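You operate a simulated robot arm through the tools that you are given. There is no shell and no other tool.

The job below is to be done with a simulated two-armed robot. You get a single attempt, and the scene is never put back.

JOB
Check the alarm of blue case 65 on ZERO and tag it.
Fine: press TEST, then feed ZERO; green tag on top if it shows ALARM, red if not; press ACK, then shut the lower black handle.

It is judged by the outcome, as a careful person would: the job done as asked, and still so three seconds after it is handed in. It fails if anything else is knocked over, pushed out of place, dropped, spilled or broken.

ROBOT AND FRAMES
Two 7-joint arms with fingered hands on one trunk, on a base that drives. Base frame: it is fixed to the floor where the robot stands at the start and does not move with it; the origin is under the middle of the robot, x ahead of it, y to its left, z up. Units: mm, rad, N and s.
The left shoulder is at the start at [70, 157, 1264], the right one opposite. With the tool pointing down near the work surface each hand reaches from about 260 to 880 mm from the robot's upright axis, wherever it stands, measured 20 degrees to its own side. Places, roughly: ack button of blue case sixty-five [700, -900, 900]; blue case [900, -600, 900]; lower black handle of the tall rack [800, -500, 900]; test button of blue case sixty-five [700, -800, 900]; top of blue case sixty-five [800, -900, 1100]. Payload 5 kg a hand.
The tool frame of a hand sits at the grasp point between the pads (the TCP): z along the fingers, y along the line on which they close. The tips reach 31 mm beyond it. Largest opening 156 mm; the body of the gripper starts 88 mm behind the TCP. The gripper is a hand of 4 fingers: y runs from the thumb to the fingers, the wrist lies at [0, 0, -249] in the tool frame, and closing takes about 1.5 s.
Orientation is told as [roll, pitch, yaw] about the base's x, y, z axes, in that order, counted from this pose: with the fingers straight down and closing along the base's y, the tool's x points along the base's -x, its y along +y and its z along -z.

CONTROLS
- The arms move only by the tool play_rows. It takes "left_targets", "right_targets" or both (then of equal length, played together; a hand with none holds still); each is a list of rows, each a list of 6 numbers: the shift along the base's x, y, z in mm, then the turn, a rotation vector about the base's x, y, z in rad. In form: [[tx, ty, tz, wx, wy, wz], ...]. A call has 1 to 20 rows; each row shifts and turns the commanded pose from where the row before left it. "left_grip" and "right_grip" are, for a hand that has rows, the opening, from 0 (shut) to 1 (fully open), set as the call begins (left out, the last holds). Each row takes 0.2 s and may step no farther than 50 mm and 0.15 rad from the row before; otherwise, or with a gripper value out of range, the whole call is refused. A pose out of reach is approached as far as the arm can. The call stops where the force on the tool passes 40 N (or 10 N more than at its start, if that is more) or the arm is blocked; 0.2 s more then pass. The fingers move at their own pace (about 108 mm/s each) and stop on an object; they squeeze with about 21 N. The grip force told is the motor's: it shows also when the fingers shut on nothing. Time passes only in rows, and 0.2 s behind the last, so rows that do not move let the fingers close. It gives the time, the measured TCP pose, the force on the tool (base axes), the opening and the grip force at its end, in the units of the frame above (readings bear some noise), with the torque about the TCP (base axes, N m) and any sound that the robot's microphone picked up, and new pictures: "pictures" is both (left out), scene, wrist or none (wrist: the cameras of the hands that moved).
- Cameras (640 x 400 px; columns grow to the right, rows downward): "scene" is now at [131.8, -45.7, 1497.9]; the picture's right is [-0.42, -0.91, -0.00], its down [-0.37, 0.17, -0.91] and it looks along [0.83, -0.39, -0.41] (base axes); focal length 258 px, centre (320, 200). "left" rides on the left gripper at [-72, 2, -111] in its tool frame; the picture's right is [-0.02, -1.00, 0.00], its down [0.84, -0.02, -0.54] and it looks along [0.54, -0.01, 0.84] (tool axes); focal length 234 px, centre (320, 200). "right" rides on the right gripper at [72, 2, -111] in its tool frame; the picture's right is [-0.02, 1.00, 0.00], its down [-0.84, -0.02, -0.54] and it looks along [-0.54, -0.01, 0.84] (tool axes); focal length 234 px, centre (320, 200). There is no depth. A picture from a camera that has moved, and an enlarged one, comes with that camera's place and axes in the base frame and with its lens. The place of the scene camera against the robot may be out by one fixed shift of up to 25 mm in any direction.
- slide_trunk(by): slides the trunk up (or, below 0, down) by that many mm; the arms and the scene camera ride with it, the base frame stays. It gives what a move gives, with no picture.
- roll_base(legs): drives the robot by 1 to 6 legs, each [ahead, turn to the left] in mm and rad, along the robot's own axes; the way and the turn of a leg run together, so that a leg with both is an arc; at most 1500 mm and 3.142 rad a leg. The arms and the cameras ride along, it lands a little off, and it stops where it bumps. It gives what a move gives, and a new picture of the scene camera.
- hand_shape(shape, hand): the hand has 4 fingers and takes this shape, open, in about a second: jaw (thumb against the fingers, like two jaws); tri (thumb and two fingers); tip (a fingertip pinch); poke (one finger out to press); point (the index stretched); flat (the hand flat); cup (the hand cupped); fist (a fist). The gripper value then closes the fingers along that shape, each until it touches; the sizes above hold for jaw. It gives what a move gives, with no picture.
- aim_head(pan, tilt): turns the head with the scene camera to pan (to the left, within 1.501 rad either way) and tilt (down, from -0.506 to 1.204), counted from straight ahead of the robot. It gives what a move gives, and a new picture of the scene camera.
- enlarge(camera, box): a new picture of the part [left, top, right, bottom] of that camera's present view, enlarged. No time passes.
- sign_off(): hands the job in; it is judged then, once.

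Nothing tells you exact positions but the pictures and the camera data. Unless the task says otherwise, let go and move clear before handing in.

The tools are called as a command line: name --argument value ..., lists and objects as JSON in quotes. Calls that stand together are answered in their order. play_rows: Moves the arms, as the interface text tells. Its arguments: {"type":"object","properties":{"left_targets":{"type":"array"},"left_grip":{"type":"number"},"right_targets":{"type":"array"},"right_grip":{"type":"number"},"pictures":{"type":"string","enum":["both","scene","wrist","none"]}},"required":[]} The other tools are called the same way: slide_trunk (by) slides the trunk up or down; hand_shape (shape, hand) gives the hand a shape; roll_base (legs) drives the base; aim_head (pan, tilt) turns the head that bears the scene camera; enlarge (camera, box) takes an enlarged picture of a part of a camera's view; sign_off () hands the job in.

At the start:

```text
t: 0.0
left_tool_pos: [616.7, -18.0, 1336.1]
left_tcp_rot: [0.001, 0.001, -0.001]
left_wrist_force: [-0.7, -0.3, 0.6]
left_wrist_torque: [0.02, -0.02, -0.02]
left_width: 155.9
left_grip_force: 0.1
left_shape: jaw
right_tool_pos: [332.0, -418.4, 1352.6]
right_tcp_rot: [0.002, -0.001, 0.001]
right_wrist_force: [0.8, -0.4, -0.3]
right_wrist_torque: [0.0, 0.02, 0.0]
right_width: 156.2
right_grip_force: 0.1
right_shape: jaw
trunk travel left (down, up): [-650.0, 290.0]
robot x, y, heading: [5.5, 0.6, -0.0]
head pan, tilt: [-0.438, 0.424]
```

scene: 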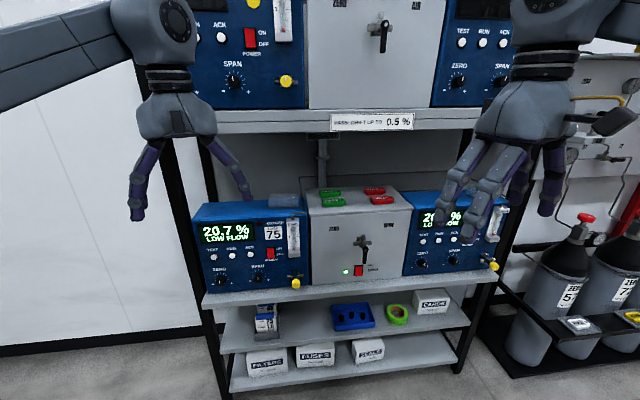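
right: 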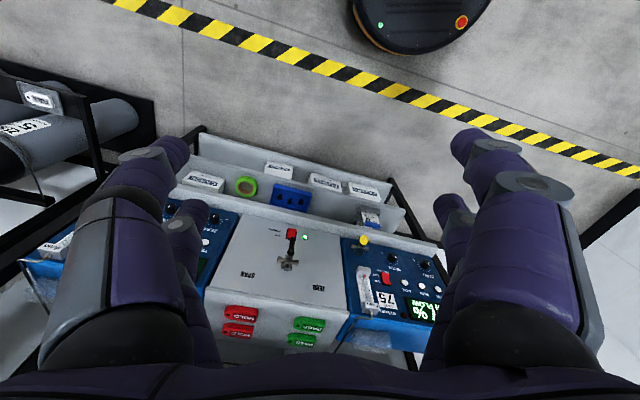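
left: 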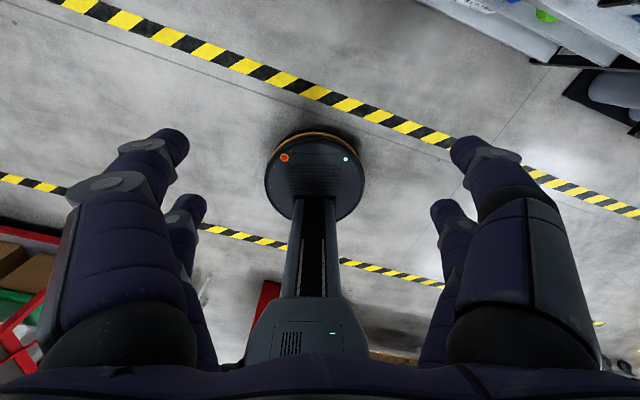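

I see a tall rack with blue cases on two shelves, a grey selector panel between them, green and red tags on the grey box, and gas bottles on the right. I'll enlarge parts of the scene to read the labels before I move anything.

enlarge --camera "scene" --box '[190, 170, 350, 300]'

enlarge --camera "scene" --box '[300, 170, 520, 300]'

enlarge --camera "scene" --box '[480, 60, 640, 400]'

enlarge --camera "scene" --box '[180, 0, 520, 140]'

```text
3.08 times, centred on (270, 235) of scene
camera zoom: at [131.8, -45.7, 1497.9], right [-0.42, -0.91, 0.0], down [-0.37, 0.17, -0.91], along [0.83, -0.39, -0.41], focal length 794 px, centre (474, 92)
```

zoom: 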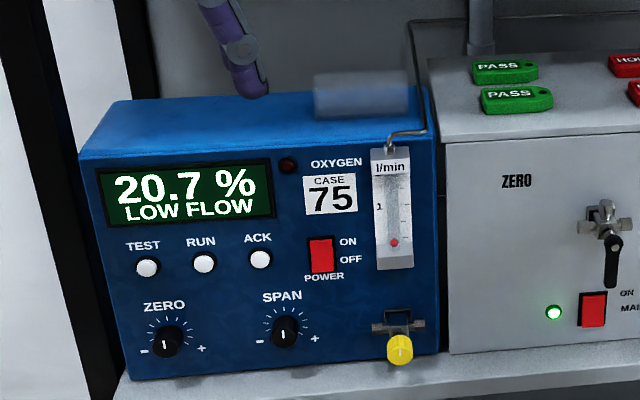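

```text
2.91 times, centred on (410, 235) of scene
camera zoom: at [131.8, -45.7, 1497.9], right [-0.42, -0.91, 0.0], down [-0.37, 0.17, -0.91], along [0.83, -0.39, -0.41], focal length 750 px, centre (58, 98)
```

zoom: 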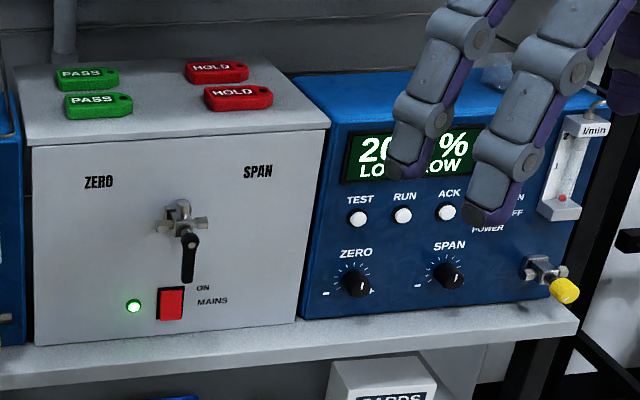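

```text
1.18 times, centred on (560, 230) of scene
camera zoom: at [131.8, -45.7, 1497.9], right [-0.42, -0.91, 0.0], down [-0.37, 0.17, -0.91], along [0.83, -0.39, -0.41], focal length 303 px, centre (38, 165)
```

zoom: 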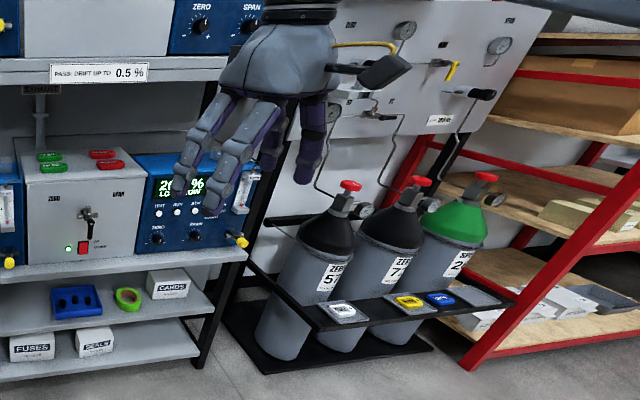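

```text
1.88 times, centred on (350, 70) of scene
camera zoom: at [131.8, -45.7, 1497.9], right [-0.42, -0.91, 0.0], down [-0.37, 0.17, -0.91], along [0.83, -0.39, -0.41], focal length 485 px, centre (264, 445)
```

zoom: 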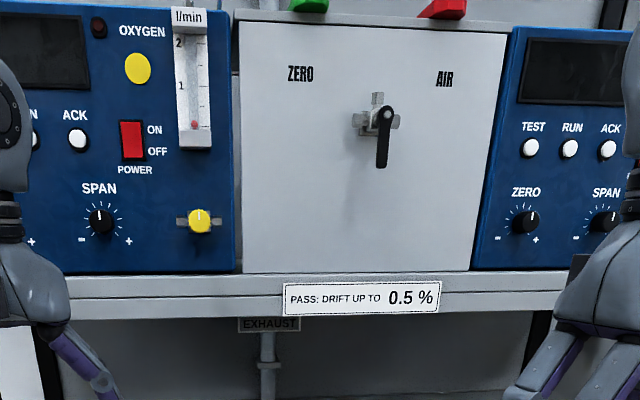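

The lower right case is partly hidden by the right hand; the lower grey box has ZERO/SPAN with the black handle pointing down. I'll turn the head to look round further before acting.

aim_head --pan -0.9 --tilt 0.35

```text
t: 0.9
left_tool_pos: [617.5, -16.9, 1336.8]
left_tcp_rot: [0.001, -0.001, 0.0]
left_wrist_force: [0.6, -0.3, 0.1]
left_wrist_torque: [0.01, -0.01, -0.02]
left_width: 155.9
left_grip_force: 0.0
left_shape: jaw
right_tool_pos: [330.8, -419.6, 1352.4]
right_tcp_rot: [0.002, 0.0, -0.002]
right_wrist_force: [0.3, -0.4, -0.6]
right_wrist_torque: [-0.01, 0.01, -0.01]
right_width: 155.9
right_grip_force: 0.1
right_shape: jaw
trunk travel left (down, up): [-650.0, 290.0]
robot x, y, heading: [0.1, -3.7, 0.002]
head pan, tilt: [-0.901, 0.351]
camera scene: at [106.1, -79.4, 1504.7], right [-0.78, -0.62, 0.0], down [-0.21, 0.27, -0.94], along [0.58, -0.74, -0.34], focal length 258 px, centre (320, 200)
```

scene: 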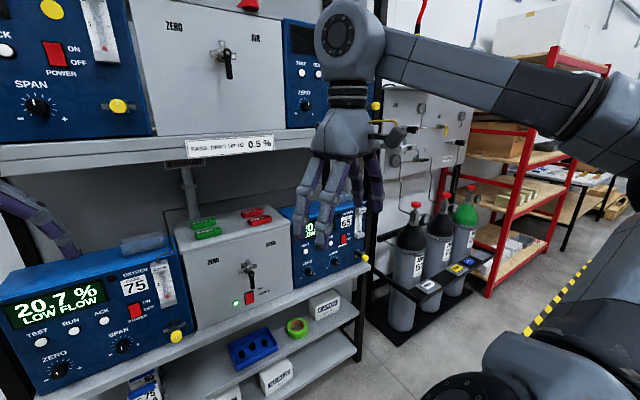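

The lower right case shows 65. I'll look closely at it and at the gas panel.

enlarge --camera "scene" --box '[270, 180, 390, 290]'

enlarge --camera "scene" --box '[360, 70, 500, 340]'

enlarge --camera "scene" --box '[380, 80, 480, 190]'

aim_head --pan -0.7 --tilt -0.2

```text
3.64 times, centred on (330, 235) of scene
camera zoom: at [106.1, -79.4, 1504.7], right [-0.78, -0.62, 0.0], down [-0.21, 0.27, -0.94], along [0.58, -0.74, -0.34], focal length 938 px, centre (284, 73)
```

zoom: 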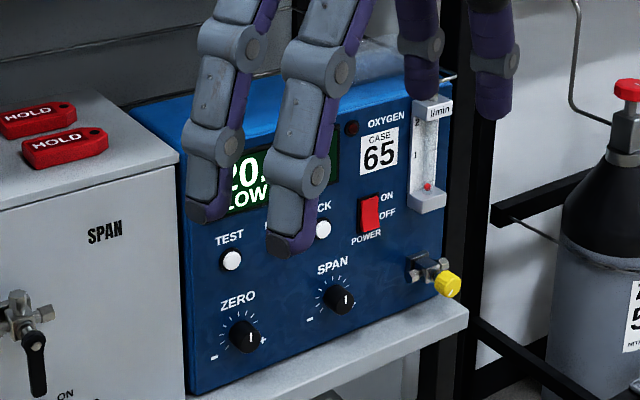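

```text
1.48 times, centred on (430, 205) of scene
camera zoom: at [106.1, -79.4, 1504.7], right [-0.78, -0.62, 0.0], down [-0.21, 0.27, -0.94], along [0.58, -0.74, -0.34], focal length 382 px, centre (157, 193)
```

zoom: 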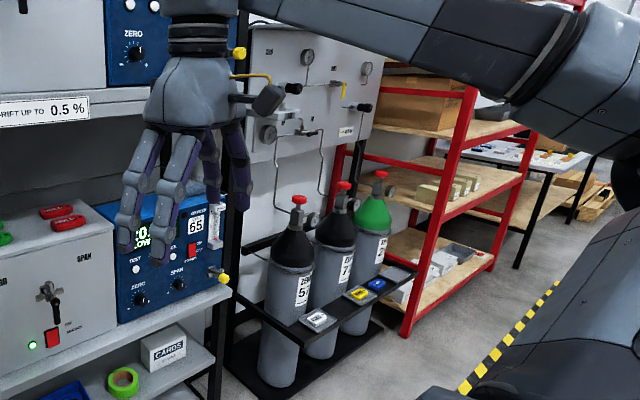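

```text
3.64 times, centred on (430, 135) of scene
camera zoom: at [106.1, -79.4, 1504.7], right [-0.78, -0.62, 0.0], down [-0.21, 0.27, -0.94], along [0.58, -0.74, -0.34], focal length 938 px, centre (-80, 436)
```

zoom: 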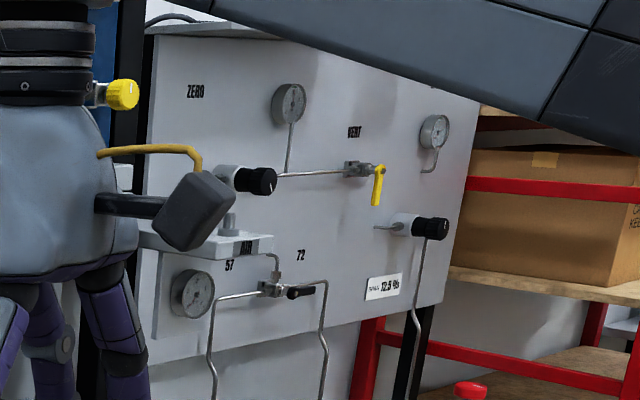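

```text
t: 1.9
left_tool_pos: [617.2, -16.9, 1338.1]
left_tcp_rot: [0.0, 0.0, 0.001]
left_wrist_force: [-0.6, -0.2, -0.4]
left_wrist_torque: [0.02, -0.05, 0.0]
left_width: 155.8
left_grip_force: 0.0
left_shape: jaw
right_tool_pos: [332.0, -421.1, 1351.9]
right_tcp_rot: [0.003, 0.0, 0.001]
right_wrist_force: [-0.3, -0.2, -0.2]
right_wrist_torque: [0.05, 0.02, -0.03]
right_width: 156.2
right_grip_force: 0.1
right_shape: jaw
trunk travel left (down, up): [-650.0, 290.0]
robot x, y, heading: [-1.2, -0.8, 0.002]
head pan, tilt: [-0.7, -0.201]
camera scene: at [111.8, -60.3, 1554.5], right [-0.64, -0.76, 0.0], down [0.15, -0.13, -0.98], along [0.75, -0.63, 0.2], focal length 258 px, centre (320, 200)
```

scene: 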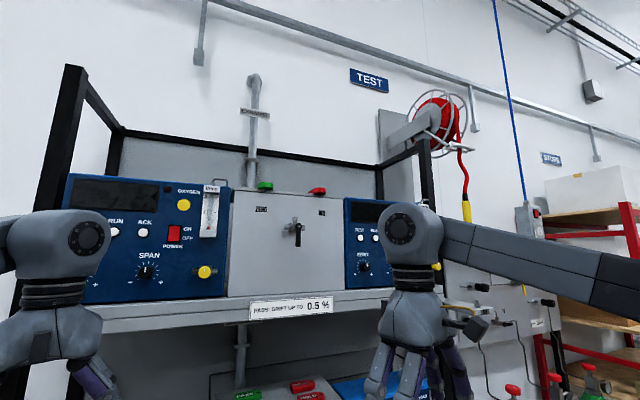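

Case 65 is the lower right one, and by my rays the rack face is turned about 18° to the right, with TEST near (739, -780, 930). I'll draw the left hand in so the robot can turn and drive safely.

play_rows --left_targets '[[-42, 35, 0, 0, 0, 0], [-42, 35, 0, 0, 0, 0], [-42, 35, 0, 0, 0, 0], [-42, 35, 0, 0, 0, 0], [-42, 35, 0, 0, 0, 0], [-42, 35, 0, 0, 0, 0]]' --pictures "none"

aim_head --pan -0.2 --tilt 0.9

aim_head --pan -1.3 --tilt 0.7

```text
refused: row 1 steps farther than a row can; nothing moved
```

```text
t: 3.2
left_tool_pos: [617.4, -17.2, 1336.7]
left_tcp_rot: [0.001, 0.001, -0.001]
left_wrist_force: [0.0, -0.2, 0.7]
left_wrist_torque: [0.0, 0.0, 0.03]
left_width: 156.0
left_grip_force: 0.0
left_shape: jaw
right_tool_pos: [331.1, -420.3, 1352.0]
right_tcp_rot: [0.002, 0.0, 0.001]
right_wrist_force: [-0.9, -0.3, -0.6]
right_wrist_torque: [0.02, -0.01, -0.01]
right_width: 155.8
right_grip_force: 0.0
right_shape: jaw
trunk travel left (down, up): [-650.0, 290.0]
robot x, y, heading: [1.0, 1.8, 0.004]
head pan, tilt: [-0.201, 0.901]
camera scene: at [122.2, -21.7, 1457.2], right [-0.2, -0.98, 0.0], down [-0.77, 0.16, -0.62], along [0.61, -0.12, -0.78], focal length 258 px, centre (320, 200)
```

scene: 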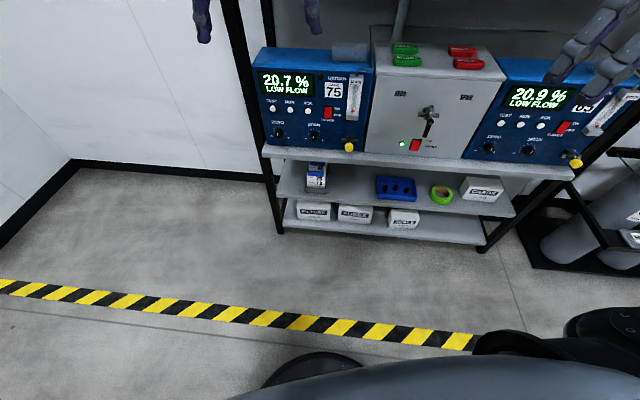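

```text
t: 4.5
left_tool_pos: [616.4, -16.7, 1337.4]
left_tcp_rot: [0.001, 0.0, 0.002]
left_wrist_force: [-0.2, -0.2, -0.3]
left_wrist_torque: [0.0, -0.01, -0.01]
left_width: 155.9
left_grip_force: 0.0
left_shape: jaw
right_tool_pos: [331.8, -420.1, 1351.6]
right_tcp_rot: [0.002, -0.001, 0.0]
right_wrist_force: [-0.5, 0.5, 0.2]
right_wrist_torque: [-0.02, 0.01, 0.01]
right_width: 155.9
right_grip_force: 0.1
right_shape: jaw
trunk travel left (down, up): [-650.0, 290.0]
robot x, y, heading: [3.1, -0.9, -0.003]
head pan, tilt: [-1.3, 0.7]
camera scene: at [71.0, -88.4, 1473.3], right [-0.96, -0.27, 0.0], down [-0.17, 0.62, -0.76], along [0.2, -0.74, -0.64], focal length 258 px, centre (320, 200)
```

scene: 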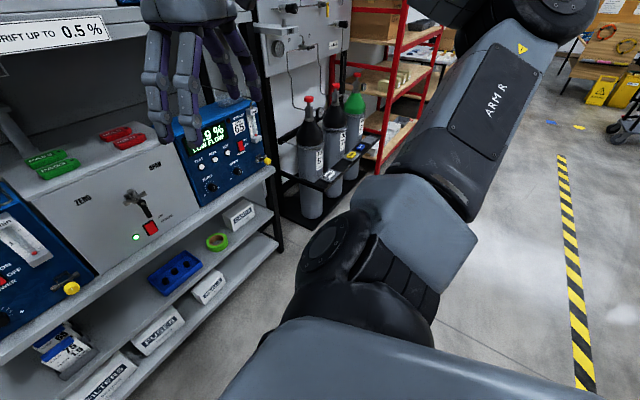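

The floor between the robot and the rack is clear. I'll retract the left hand in smaller steps.

play_rows --left_targets '[[-37, 31, 0, 0, 0, 0], [-37, 31, 0, 0, 0, 0], [-37, 31, 0, 0, 0, 0], [-37, 31, 0, 0, 0, 0], [-37, 31, 0, 0, 0, 0], [-37, 31, 0, 0, 0, 0], [-37, 31, 0, 0, 0, 0]]' --pictures "none"

```text
t: 6.1
left_tool_pos: [355.9, 203.1, 1338.1]
left_tcp_rot: [-0.001, -0.002, 0.0]
left_wrist_force: [-0.2, 0.7, 0.2]
left_wrist_torque: [-0.02, 0.0, -0.01]
left_width: 156.0
left_grip_force: 0.0
left_shape: jaw
right_tool_pos: [327.3, -418.3, 1353.9]
right_tcp_rot: [-0.002, -0.005, -0.001]
right_wrist_force: [-0.5, 1.7, 0.3]
right_wrist_torque: [-0.06, -0.05, -0.02]
right_width: 155.8
right_grip_force: 0.0
right_shape: jaw
trunk travel left (down, up): [-650.0, 290.0]
robot x, y, heading: [1.0, -1.6, 0.001]
head pan, tilt: [-1.3, 0.7]
```

I'll turn right, drive alongside the rack, and turn back to face it square on, keeping some distance for now.

roll_base --legs '[[0, -1.666], [461, 0], [0, 1.352]]'

aim_head --pan 0.0 --tilt 0.5

```text
t: 16.3
left_tool_pos: [357.2, -375.7, 1337.7]
left_tcp_rot: [0.0, -0.001, -0.294]
left_wrist_force: [-0.1, 0.2, 0.2]
left_wrist_torque: [0.01, -0.04, -0.03]
left_width: 156.1
left_grip_force: 0.1
left_shape: jaw
right_tool_pos: [152.1, -958.8, 1351.7]
right_tcp_rot: [0.002, 0.0, -0.296]
right_wrist_force: [-0.9, 0.1, -0.4]
right_wrist_torque: [0.0, 0.01, -0.01]
right_width: 155.7
right_grip_force: 0.1
right_shape: jaw
trunk travel left (down, up): [-650.0, 290.0]
robot x, y, heading: [-41.5, -460.5, -0.295]
head pan, tilt: [-1.3, 0.7]
camera scene: at [0.3, -567.4, 1473.3], right [-1.0, 0.03, 0.0], down [0.02, 0.64, -0.76], along [-0.02, -0.76, -0.64], focal length 258 px, centre (320, 200)
```

scene: 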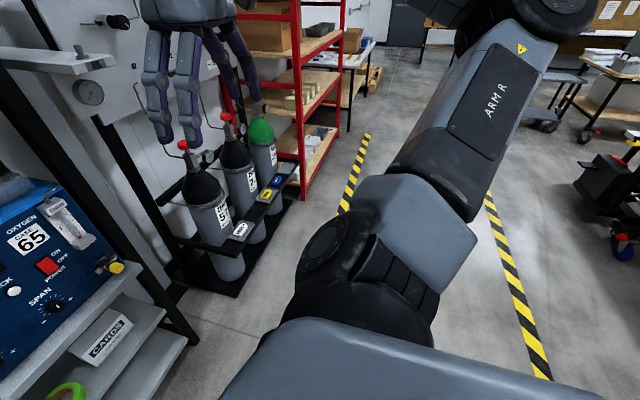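

```text
t: 17.8
left_tool_pos: [357.7, -375.2, 1336.6]
left_tcp_rot: [0.0, 0.001, -0.296]
left_wrist_force: [0.1, -0.3, 0.3]
left_wrist_torque: [0.02, -0.01, -0.01]
left_width: 155.7
left_grip_force: 0.1
left_shape: jaw
right_tool_pos: [152.2, -959.2, 1351.9]
right_tcp_rot: [0.001, 0.002, -0.299]
right_wrist_force: [0.6, 0.7, -0.2]
right_wrist_torque: [-0.01, 0.0, 0.02]
right_width: 156.0
right_grip_force: 0.0
right_shape: jaw
trunk travel left (down, up): [-650.0, 290.0]
robot x, y, heading: [-46.7, -456.0, -0.294]
head pan, tilt: [0.0, 0.499]
camera scene: at [89.5, -509.0, 1491.0], right [-0.29, -0.96, 0.0], down [-0.46, 0.14, -0.88], along [0.84, -0.26, -0.48], focal length 258 px, centre (320, 200)
```

scene: 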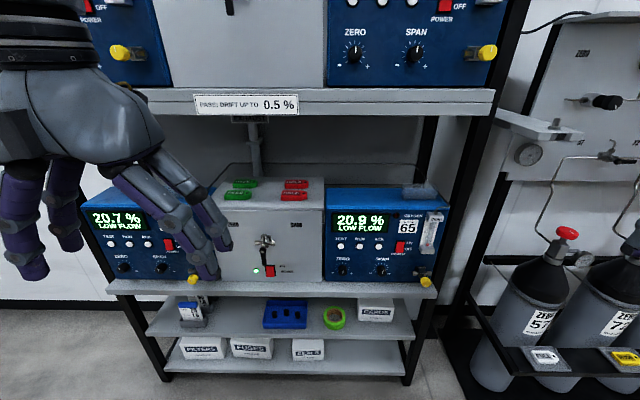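

The robot now faces the rack squarely, with case 65 in clear view at 20.9 % LOW FLOW. I'll take close pictures of the case, the grey box with its handle, and the tags.

enlarge --camera "scene" --box '[310, 170, 450, 300]'

enlarge --camera "scene" --box '[210, 165, 340, 295]'

enlarge --camera "scene" --box '[500, 20, 640, 300]'

```text
3.08 times, centred on (380, 235) of scene
camera zoom: at [89.5, -509.0, 1491.0], right [-0.29, -0.96, 0.0], down [-0.46, 0.14, -0.88], along [0.84, -0.26, -0.48], focal length 794 px, centre (135, 92)
```

zoom: 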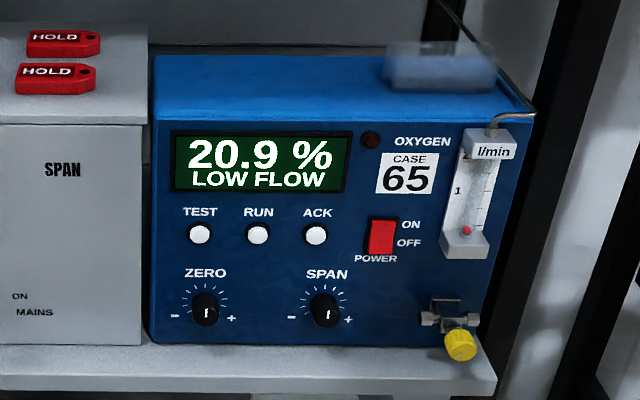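

```text
3.08 times, centred on (275, 230) of scene
camera zoom: at [89.5, -509.0, 1491.0], right [-0.29, -0.96, 0.0], down [-0.46, 0.14, -0.88], along [0.84, -0.26, -0.48], focal length 794 px, centre (458, 108)
```

zoom: 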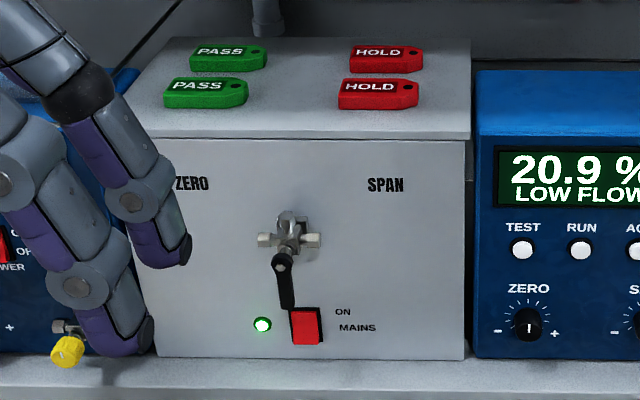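

```text
1.43 times, centred on (570, 160) of scene
camera zoom: at [89.5, -509.0, 1491.0], right [-0.29, -0.96, 0.0], down [-0.46, 0.14, -0.88], along [0.84, -0.26, -0.48], focal length 368 px, centre (-37, 257)
```

zoom: 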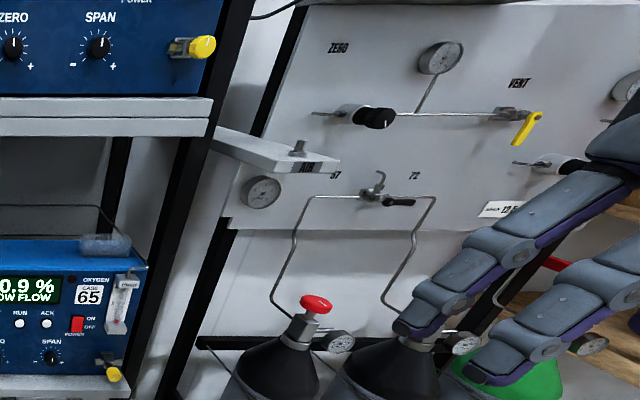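

From several rays TEST is at about rack depth 933, lateral 532, height 930, with ACK 130 mm to the right; the lower handle pivots near lateral 279, height 955. I'll shape the right hand to poke and bring it forward, turning its fingers toward the rack.

hand_shape --shape "poke" --hand "right"

play_rows --right_targets '[[27.5, 11.2, -25.2, -0.0379, -0.1253, 0], [27.5, 11.2, -25.2, -0.0379, -0.1253, 0], [27.5, 11.2, -25.2, -0.0379, -0.1253, 0], [27.5, 11.2, -25.2, -0.0379, -0.1253, 0], [27.5, 11.2, -25.2, -0.0379, -0.1253, 0], [27.5, 11.2, -25.2, -0.0379, -0.1253, 0], [27.5, 11.2, -25.2, -0.0379, -0.1253, 0], [27.5, 11.2, -25.2, -0.0379, -0.1253, 0], [27.5, 11.2, -25.2, -0.0379, -0.1253, 0], [27.5, 11.2, -25.2, -0.0379, -0.1253, 0], [27.5, 11.2, -25.2, -0.0379, -0.1253, 0], [27.5, 11.2, -25.2, -0.0379, -0.1253, 0]]' --pictures "both"

```text
t: 18.7
left_tool_pos: [357.0, -375.0, 1336.5]
left_tcp_rot: [-0.001, 0.0, -0.294]
left_wrist_force: [0.5, -0.2, 0.0]
left_wrist_torque: [0.0, 0.0, 0.04]
left_width: 156.1
left_grip_force: 0.1
left_shape: jaw
right_tool_pos: [151.5, -959.3, 1352.7]
right_tcp_rot: [0.0, -0.001, -0.297]
right_wrist_force: [-0.1, -0.7, 0.1]
right_wrist_torque: [0.02, 0.01, -0.01]
right_width: 0.3
right_grip_force: 0.0
right_shape: poke
trunk travel left (down, up): [-650.0, 290.0]
robot x, y, heading: [-44.8, -457.0, -0.298]
head pan, tilt: [0.0, 0.499]
```

```text
t: 21.3
left_tool_pos: [353.8, -378.5, 1338.7]
left_tcp_rot: [0.004, -0.001, -0.298]
left_wrist_force: [-1.2, -0.4, 0.0]
left_wrist_torque: [0.08, -0.06, -0.02]
left_width: 156.0
left_grip_force: 0.1
left_shape: jaw
right_tool_pos: [454.4, -874.4, 1117.2]
right_tcp_rot: [0.023, -1.28, -0.317]
right_wrist_force: [-0.3, 0.6, 0.1]
right_wrist_torque: [-0.02, -0.02, 0.04]
right_width: 0.0
right_grip_force: 0.0
right_shape: poke
right hand out of reach, approached as far as the arm can: row 7, 8, 9, 10, 11, 12
trunk travel left (down, up): [-650.0, 290.0]
robot x, y, heading: [-43.4, -462.9, -0.296]
head pan, tilt: [0.0, 0.499]
camera scene: at [85.8, -513.4, 1491.3], right [-0.29, -0.96, 0.0], down [-0.46, 0.14, -0.88], along [0.84, -0.26, -0.48], focal length 258 px, centre (320, 200)
camera right: at [334.4, -834.7, 1079.3], right [0.3, 0.95, 0.03], down [-0.28, 0.06, 0.96], along [0.91, -0.29, 0.28], focal length 234 px, centre (320, 200)
```

scene: 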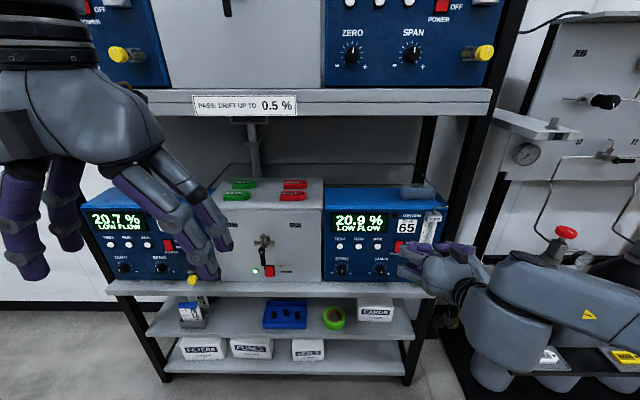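
right: 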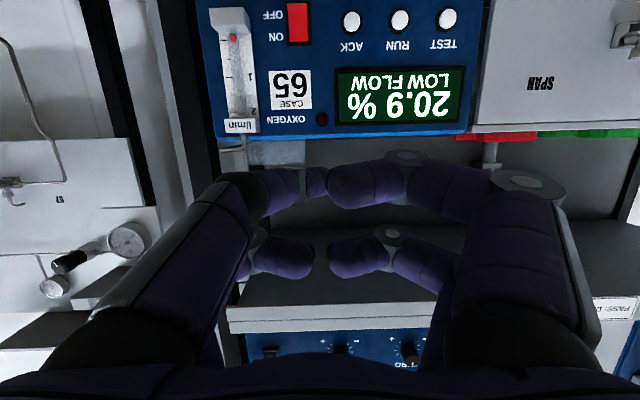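

The right arm stopped short of the commanded pose, reported as out of reach. I'll look at the hand's shape closely before going on.

enlarge --camera "scene" --box '[370, 210, 530, 340]'

enlarge --camera "right" --box '[180, 100, 520, 340]'

```text
3.08 times, centred on (450, 275) of scene
camera zoom: at [85.8, -513.4, 1491.3], right [-0.29, -0.96, 0.0], down [-0.46, 0.14, -0.88], along [0.84, -0.26, -0.48], focal length 794 px, centre (-80, -31)
```

zoom: 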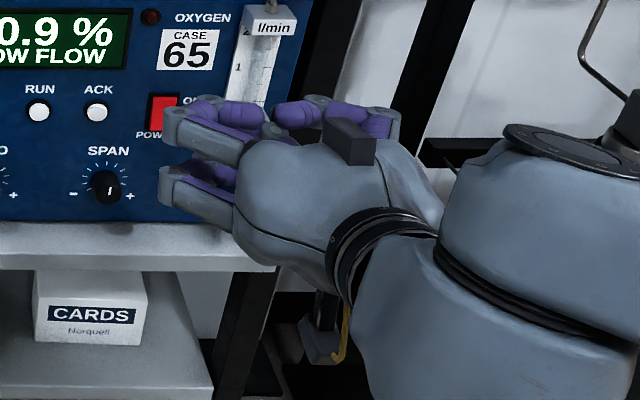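

```text
1.67 times, centred on (350, 220) of right
camera zoom: at [334.4, -834.7, 1079.3], right [0.3, 0.95, 0.03], down [-0.28, 0.06, 0.96], along [0.91, -0.29, 0.28], focal length 390 px, centre (270, 167)
```

zoom: 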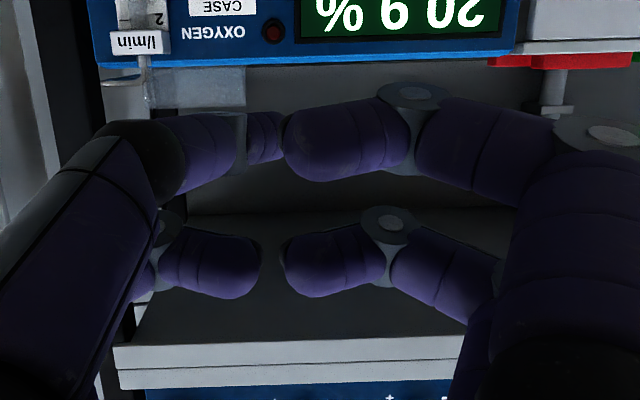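

The fingers seem folded together in this shape. I'll set the grip value fully open in a still row and see whether the poke finger comes out.

play_rows --right_targets '[[0, 0, 0, 0, 0, 0], [0, 0, 0, 0, 0, 0], [0, 0, 0, 0, 0, 0], [0, 0, 0, 0, 0, 0], [0, 0, 0, 0, 0, 0]]' --right_grip 1 --pictures "both"

```text
t: 22.5
left_tool_pos: [356.3, -374.5, 1335.8]
left_tcp_rot: [0.002, 0.0, -0.294]
left_wrist_force: [-0.2, 1.2, 0.1]
left_wrist_torque: [-0.03, -0.03, -0.02]
left_width: 155.9
left_grip_force: 0.1
left_shape: jaw
right_tool_pos: [457.1, -871.2, 1118.0]
right_tcp_rot: [0.011, -1.279, -0.304]
right_wrist_force: [0.1, 0.3, 0.3]
right_wrist_torque: [0.01, 0.02, 0.0]
right_width: 0.0
right_grip_force: 0.0
right_shape: poke
trunk travel left (down, up): [-650.0, 290.0]
robot x, y, heading: [-46.3, -462.6, -0.299]
head pan, tilt: [0.0, 0.499]
camera scene: at [89.1, -509.3, 1491.0], right [-0.29, -0.96, 0.0], down [-0.46, 0.14, -0.88], along [0.84, -0.26, -0.48], focal length 258 px, centre (320, 200)
camera right: at [336.7, -831.9, 1079.6], right [0.3, 0.95, 0.03], down [-0.27, 0.06, 0.96], along [0.92, -0.29, 0.28], focal length 234 px, centre (320, 200)
```

scene: 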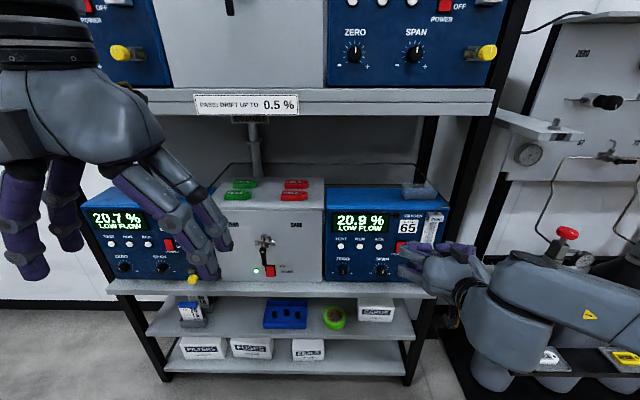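
right: 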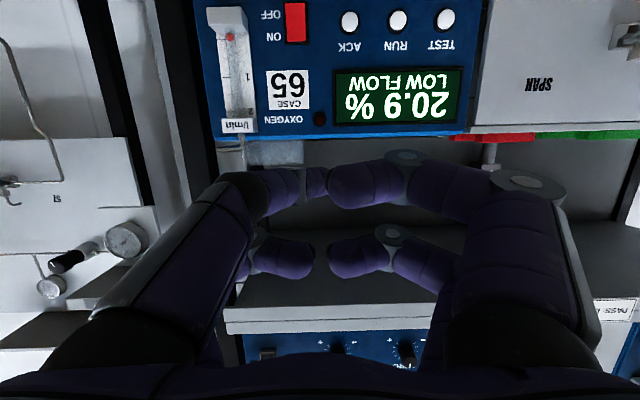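

Nothing changed in poke. I'll try the point shape and compare.

hand_shape --shape "point" --hand "right"

enlarge --camera "scene" --box '[370, 210, 530, 340]'

enlarge --camera "right" --box '[0, 0, 640, 400]'

```text
t: 23.4
left_tool_pos: [357.7, -375.2, 1336.2]
left_tcp_rot: [-0.001, 0.0, -0.294]
left_wrist_force: [-0.2, 0.8, 0.2]
left_wrist_torque: [0.02, 0.0, -0.03]
left_width: 156.0
left_grip_force: 0.0
left_shape: jaw
right_tool_pos: [457.5, -871.6, 1117.7]
right_tcp_rot: [0.009, -1.277, -0.303]
right_wrist_force: [0.6, -1.4, -0.3]
right_wrist_torque: [0.0, 0.02, -0.01]
right_width: 0.0
right_grip_force: 0.1
right_shape: point
trunk travel left (down, up): [-650.0, 290.0]
robot x, y, heading: [-45.3, -461.6, -0.294]
head pan, tilt: [0.0, 0.499]
```

```text
3.08 times, centred on (450, 275) of scene
camera zoom: at [89.6, -508.9, 1491.0], right [-0.29, -0.96, 0.0], down [-0.46, 0.14, -0.88], along [0.84, -0.26, -0.48], focal length 794 px, centre (-80, -31)
```

zoom: 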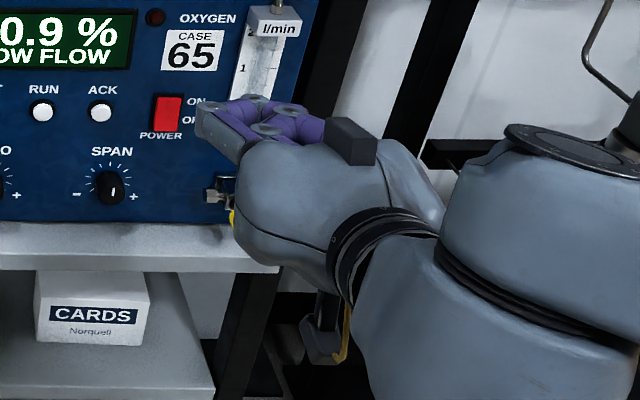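

```text
1.00 times, centred on (320, 200) of right (not enlarged: the box is as wide or as high as the picture)
camera zoom: at [337.0, -831.6, 1079.6], right [0.3, 0.95, 0.03], down [-0.27, 0.06, 0.96], along [0.92, -0.29, 0.28], focal length 234 px, centre (320, 200)
```

zoom: 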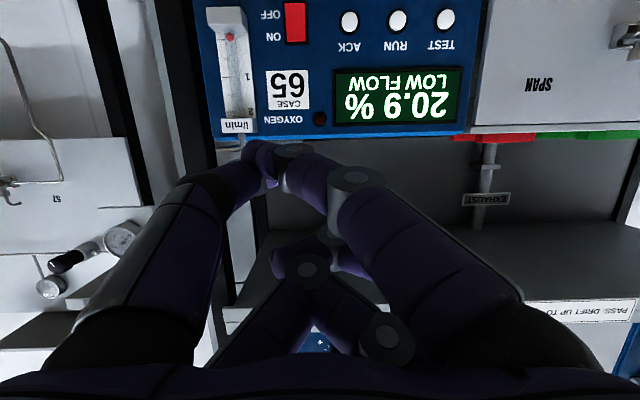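

Point folds the index too. I'll look at the tip and fist shapes as well before choosing how to press.

hand_shape --shape "tip" --hand "right"

enlarge --camera "scene" --box '[370, 210, 530, 340]'

enlarge --camera "right" --box '[0, 0, 640, 400]'

play_rows --right_targets '[[0, 0, 0, 0, 0, 0], [0, 0, 0, 0, 0, 0], [0, 0, 0, 0, 0, 0], [0, 0, 0, 0, 0, 0], [0, 0, 0, 0, 0, 0], [0, 0, 0, 0, 0, 0], [0, 0, 0, 0, 0, 0], [0, 0, 0, 0, 0, 0]]' --right_grip 0 --pictures "wrist"

enlarge --camera "scene" --box '[370, 210, 530, 340]'

```text
t: 24.3
left_tool_pos: [357.2, -375.3, 1336.7]
left_tcp_rot: [0.002, 0.001, -0.294]
left_wrist_force: [-1.3, 0.2, -0.3]
left_wrist_torque: [0.0, 0.0, 0.0]
left_width: 156.0
left_grip_force: 0.0
left_shape: jaw
right_tool_pos: [456.7, -871.3, 1117.1]
right_tcp_rot: [0.008, -1.279, -0.302]
right_wrist_force: [0.2, -0.6, 0.3]
right_wrist_torque: [-0.01, 0.0, 0.05]
right_width: 155.9
right_grip_force: 0.1
right_shape: tip
trunk travel left (down, up): [-650.0, 290.0]
robot x, y, heading: [-42.6, -462.3, -0.291]
head pan, tilt: [0.0, 0.499]
```

```text
3.08 times, centred on (450, 275) of scene
camera zoom: at [89.6, -508.8, 1491.0], right [-0.29, -0.96, 0.0], down [-0.46, 0.14, -0.88], along [0.84, -0.26, -0.48], focal length 794 px, centre (-80, -31)
```

zoom: 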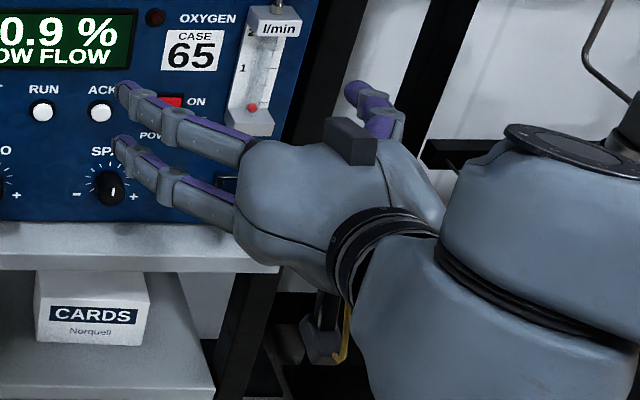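

```text
1.00 times, centred on (320, 200) of right (not enlarged: the box is as wide or as high as the picture)
camera zoom: at [337.0, -831.6, 1079.6], right [0.3, 0.95, 0.03], down [-0.27, 0.06, 0.96], along [0.92, -0.29, 0.28], focal length 234 px, centre (320, 200)
```

zoom: 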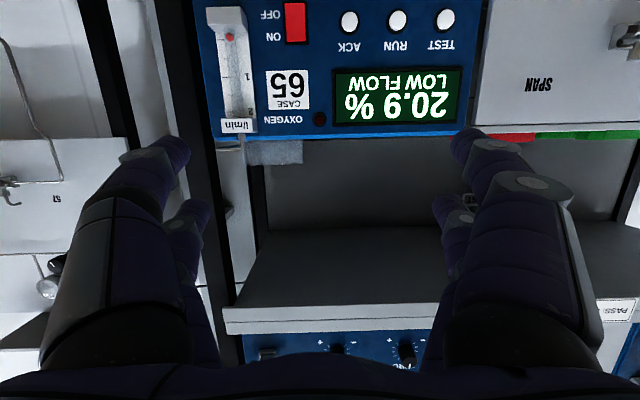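

```text
t: 26.1
left_tool_pos: [357.6, -374.2, 1336.6]
left_tcp_rot: [0.0, 0.0, -0.294]
left_wrist_force: [0.1, 0.5, 0.2]
left_wrist_torque: [0.01, 0.02, -0.01]
left_width: 155.6
left_grip_force: 0.0
left_shape: jaw
right_tool_pos: [457.7, -871.9, 1117.4]
right_tcp_rot: [0.009, -1.278, -0.301]
right_wrist_force: [0.9, 0.4, -0.4]
right_wrist_torque: [-0.02, -0.01, -0.01]
right_width: 0.0
right_grip_force: 20.7
right_shape: tip
trunk travel left (down, up): [-650.0, 290.0]
robot x, y, heading: [-46.9, -465.4, -0.3]
head pan, tilt: [0.0, 0.499]
camera right: at [337.0, -831.6, 1079.6], right [0.3, 0.95, 0.03], down [-0.27, 0.06, 0.96], along [0.92, -0.29, 0.28], focal length 234 px, centre (320, 200)
```

right: 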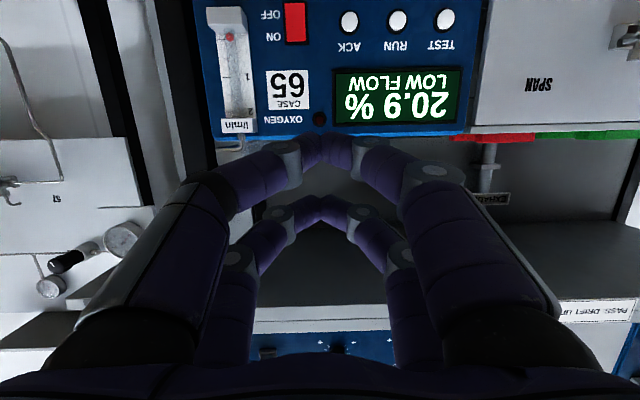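

```text
3.08 times, centred on (450, 275) of scene
camera zoom: at [89.6, -508.9, 1491.0], right [-0.29, -0.96, 0.0], down [-0.46, 0.14, -0.88], along [0.84, -0.26, -0.48], focal length 794 px, centre (-80, -31)
```

zoom: 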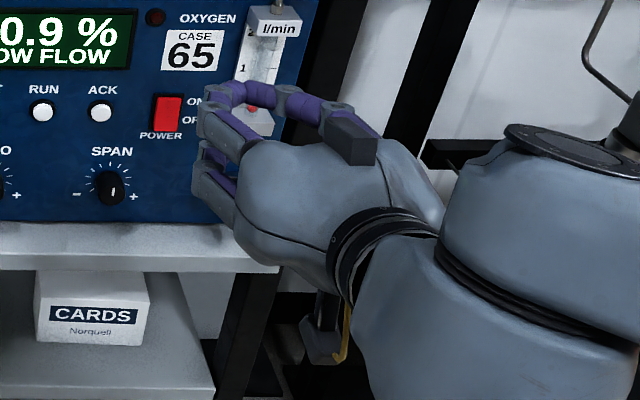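

The closed tip pinch puts the fingertips in front, about 31 mm beyond the TCP, which is good for pressing. Both cameras agree on TEST near depth 932, lateral 532, height 931, so I'll bring the pinched tips in front of it, tilted about 20° down.

play_rows --right_targets '[[33.1, 14.6, -25.4, 0.0202, 0.0668, 0], [33.1, 14.6, -25.4, 0.0202, 0.0668, 0], [33.1, 14.6, -25.4, 0.0202, 0.0668, 0], [33.1, 14.6, -25.4, 0.0202, 0.0668, 0], [33.1, 14.6, -25.4, 0.0202, 0.0668, 0], [0, 0, 0, 0, 0, 0]]' --pictures "both"

```text
t: 27.5
left_tool_pos: [357.1, -375.3, 1337.1]
left_tcp_rot: [0.0, 0.0, -0.296]
left_wrist_force: [0.1, 0.1, -0.1]
left_wrist_torque: [0.02, -0.03, -0.01]
left_width: 155.9
left_grip_force: 0.0
left_shape: jaw
right_tool_pos: [621.5, -796.3, 990.4]
right_tcp_rot: [0.003, -0.929, -0.298]
right_wrist_force: [-0.8, -0.1, -1.0]
right_wrist_torque: [0.06, 0.03, 0.04]
right_width: 0.1
right_grip_force: 21.7
right_shape: tip
trunk travel left (down, up): [-650.0, 290.0]
robot x, y, heading: [-43.7, -460.5, -0.302]
head pan, tilt: [0.0, 0.499]
camera scene: at [88.2, -509.3, 1491.1], right [-0.29, -0.96, 0.0], down [-0.46, 0.14, -0.88], along [0.84, -0.26, -0.48], focal length 258 px, centre (320, 200)
camera right: at [496.0, -756.9, 998.4], right [0.3, 0.95, 0.02], down [0.06, -0.04, 1.0], along [0.95, -0.3, -0.07], focal length 234 px, centre (320, 200)
```

scene: 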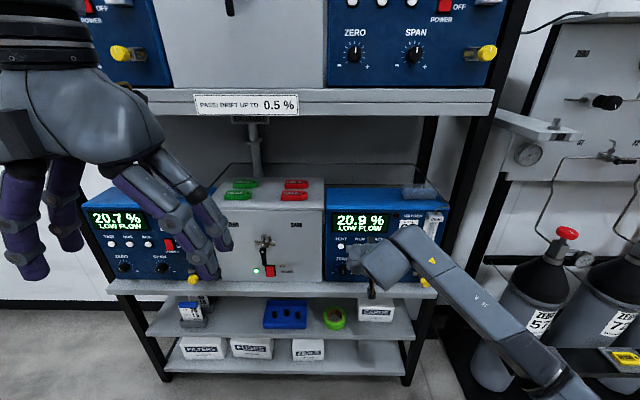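
right: 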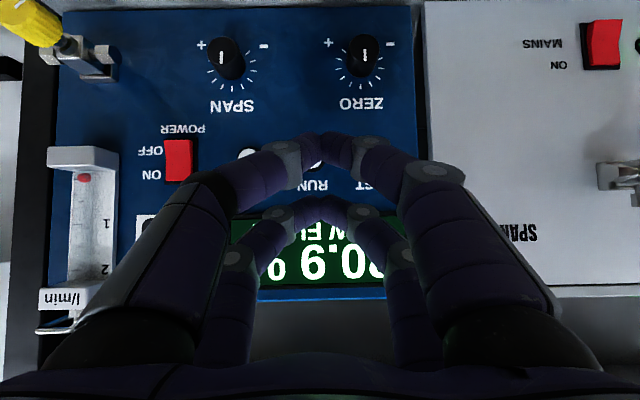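

The arm settled at about 37° down with the tips roughly 70 mm in front of the panel, 50 mm right of and 57 mm above TEST. I'll line the leading fingertip pair up with TEST and check by the wrist camera.

play_rows --right_targets '[[12, 22.5, -28.5, 0, 0, 0], [12, 22.5, -28.5, 0, 0, 0], [0, 0, 0, 0, 0, 0]]' --pictures "both"

enlarge --camera "scene" --box '[310, 170, 450, 300]'

enlarge --camera "right" --box '[200, 80, 440, 280]'

```text
t: 28.3
left_tool_pos: [356.4, -375.1, 1337.1]
left_tcp_rot: [0.0, 0.001, -0.297]
left_wrist_force: [0.2, -0.3, -0.3]
left_wrist_torque: [0.0, -0.03, 0.03]
left_width: 155.7
left_grip_force: 0.0
left_shape: jaw
right_tool_pos: [644.9, -753.4, 934.5]
right_tcp_rot: [0.005, -0.926, -0.3]
right_wrist_force: [-0.1, 0.4, -0.1]
right_wrist_torque: [-0.03, -0.02, 0.03]
right_width: 0.0
right_grip_force: 20.9
right_shape: tip
trunk travel left (down, up): [-650.0, 290.0]
robot x, y, heading: [-41.1, -457.7, -0.293]
head pan, tilt: [0.0, 0.499]
camera scene: at [88.8, -509.3, 1491.1], right [-0.29, -0.96, 0.0], down [-0.46, 0.14, -0.88], along [0.84, -0.26, -0.48], focal length 258 px, centre (320, 200)
camera right: at [520.5, -712.1, 941.3], right [0.3, 0.95, 0.02], down [0.06, -0.04, 1.0], along [0.95, -0.3, -0.07], focal length 234 px, centre (320, 200)
```

scene: 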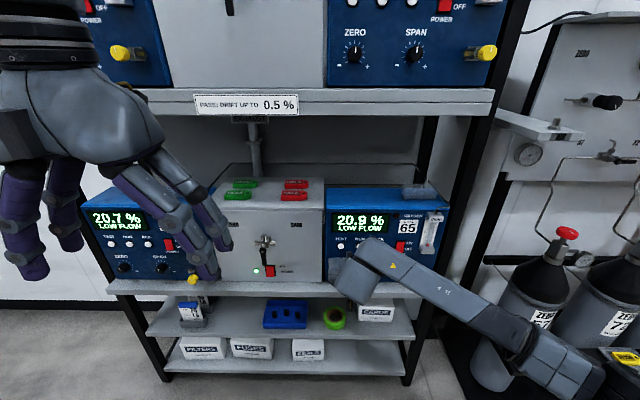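
right: 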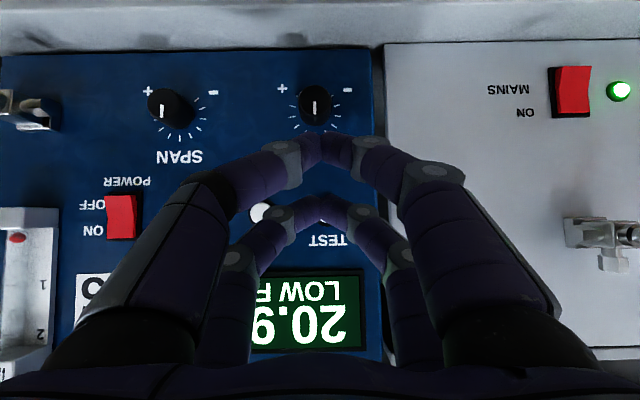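

```text
3.08 times, centred on (380, 235) of scene
camera zoom: at [88.8, -509.3, 1491.1], right [-0.29, -0.96, 0.0], down [-0.46, 0.14, -0.88], along [0.84, -0.26, -0.48], focal length 794 px, centre (135, 92)
```

zoom: 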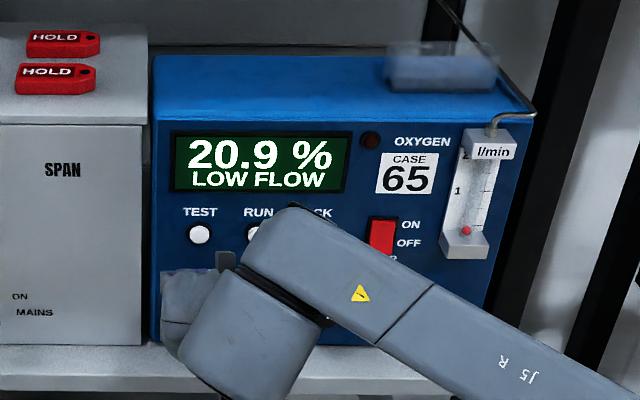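

```text
2.00 times, centred on (320, 180) of right
camera zoom: at [520.5, -712.1, 941.3], right [0.3, 0.95, 0.02], down [0.06, -0.04, 1.0], along [0.95, -0.3, -0.07], focal length 468 px, centre (320, 240)
```

zoom: 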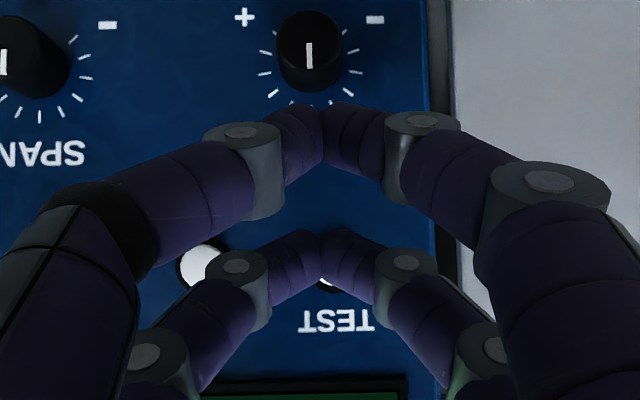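

The fingertips are about 9 mm right of and 4 mm below TEST. I'll correct that and advance to just short of the button.

play_rows --right_targets '[[2.6, 8.6, 4, 0, 0, 0], [19.1, -5.8, 0, 0, 0, 0], [14.4, -4.3, 0, 0, 0, 0], [0, 0, 0, 0, 0, 0]]' --pictures "both"

enlarge --camera "right" --box '[200, 80, 440, 280]'

enlarge --camera "scene" --box '[310, 170, 450, 300]'

```text
t: 29.3
left_tool_pos: [355.9, -374.3, 1336.0]
left_tcp_rot: [0.0, 0.001, -0.295]
left_wrist_force: [-0.8, 0.4, 0.0]
left_wrist_torque: [0.04, -0.01, -0.01]
left_width: 155.8
left_grip_force: 0.1
left_shape: jaw
right_tool_pos: [682.2, -753.2, 938.7]
right_tcp_rot: [0.005, -0.928, -0.298]
right_wrist_force: [0.0, 0.1, -0.2]
right_wrist_torque: [-0.03, 0.0, -0.02]
right_width: 0.0
right_grip_force: 20.7
right_shape: tip
trunk travel left (down, up): [-650.0, 290.0]
robot x, y, heading: [-39.4, -460.7, -0.298]
head pan, tilt: [0.0, 0.499]
camera scene: at [89.2, -508.6, 1491.1], right [-0.29, -0.96, 0.0], down [-0.46, 0.14, -0.88], along [0.84, -0.26, -0.48], focal length 258 px, centre (320, 200)
camera right: at [557.3, -713.6, 946.3], right [0.3, 0.95, 0.02], down [0.06, -0.04, 1.0], along [0.95, -0.3, -0.07], focal length 234 px, centre (320, 200)
```

scene: 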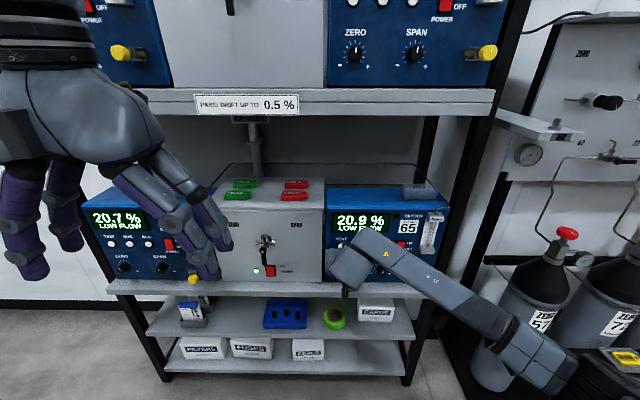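
right: 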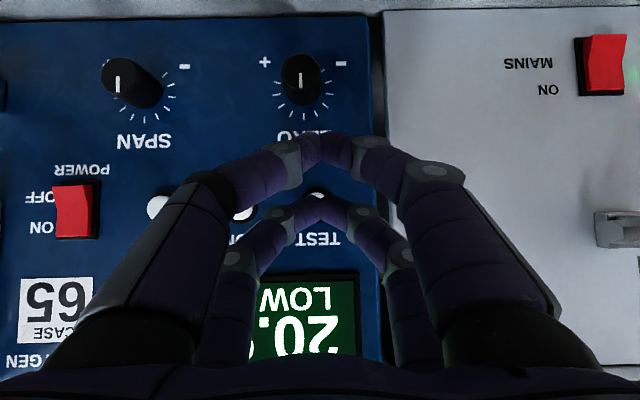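

```text
2.00 times, centred on (320, 180) of right
camera zoom: at [557.3, -713.6, 946.3], right [0.3, 0.95, 0.02], down [0.06, -0.04, 1.0], along [0.95, -0.3, -0.07], focal length 468 px, centre (320, 240)
```

zoom: 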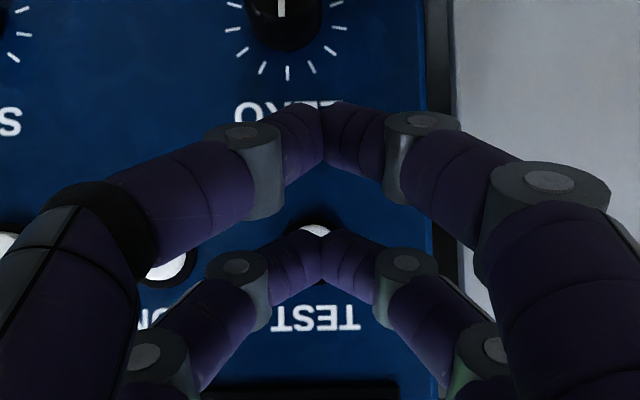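

```text
3.08 times, centred on (380, 235) of scene
camera zoom: at [89.2, -508.6, 1491.1], right [-0.29, -0.96, 0.0], down [-0.46, 0.14, -0.88], along [0.84, -0.26, -0.48], focal length 794 px, centre (135, 92)
```

zoom: 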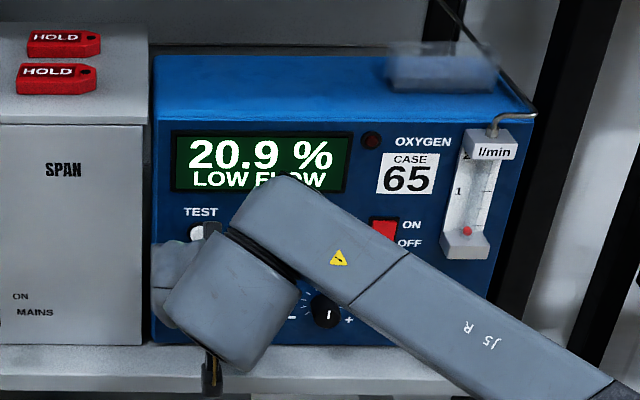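

The tips are now lined up on TEST, about 20 mm short. I'll press forward in small steps, watching the force.

play_rows --right_targets '[[3.83, -1.16, 0, 0, 0, 0], [3.83, -1.16, 0, 0, 0, 0], [2.87, -0.87, 0, 0, 0, 0]]' --pictures "none"

```text
t: 30.1
left_tool_pos: [357.8, -375.7, 1337.5]
left_tcp_rot: [-0.001, 0.001, -0.296]
left_wrist_force: [-0.3, -0.2, 0.2]
left_wrist_torque: [0.02, -0.02, -0.01]
left_width: 155.8
left_grip_force: 0.1
left_shape: jaw
right_tool_pos: [693.2, -758.5, 936.5]
right_tcp_rot: [0.005, -0.928, -0.298]
right_wrist_force: [0.0, 0.1, -0.2]
right_wrist_torque: [0.01, 0.02, 0.01]
right_width: 0.0
right_grip_force: 21.2
right_shape: tip
trunk travel left (down, up): [-650.0, 290.0]
robot x, y, heading: [-44.2, -459.2, -0.3]
head pan, tilt: [0.0, 0.499]
```

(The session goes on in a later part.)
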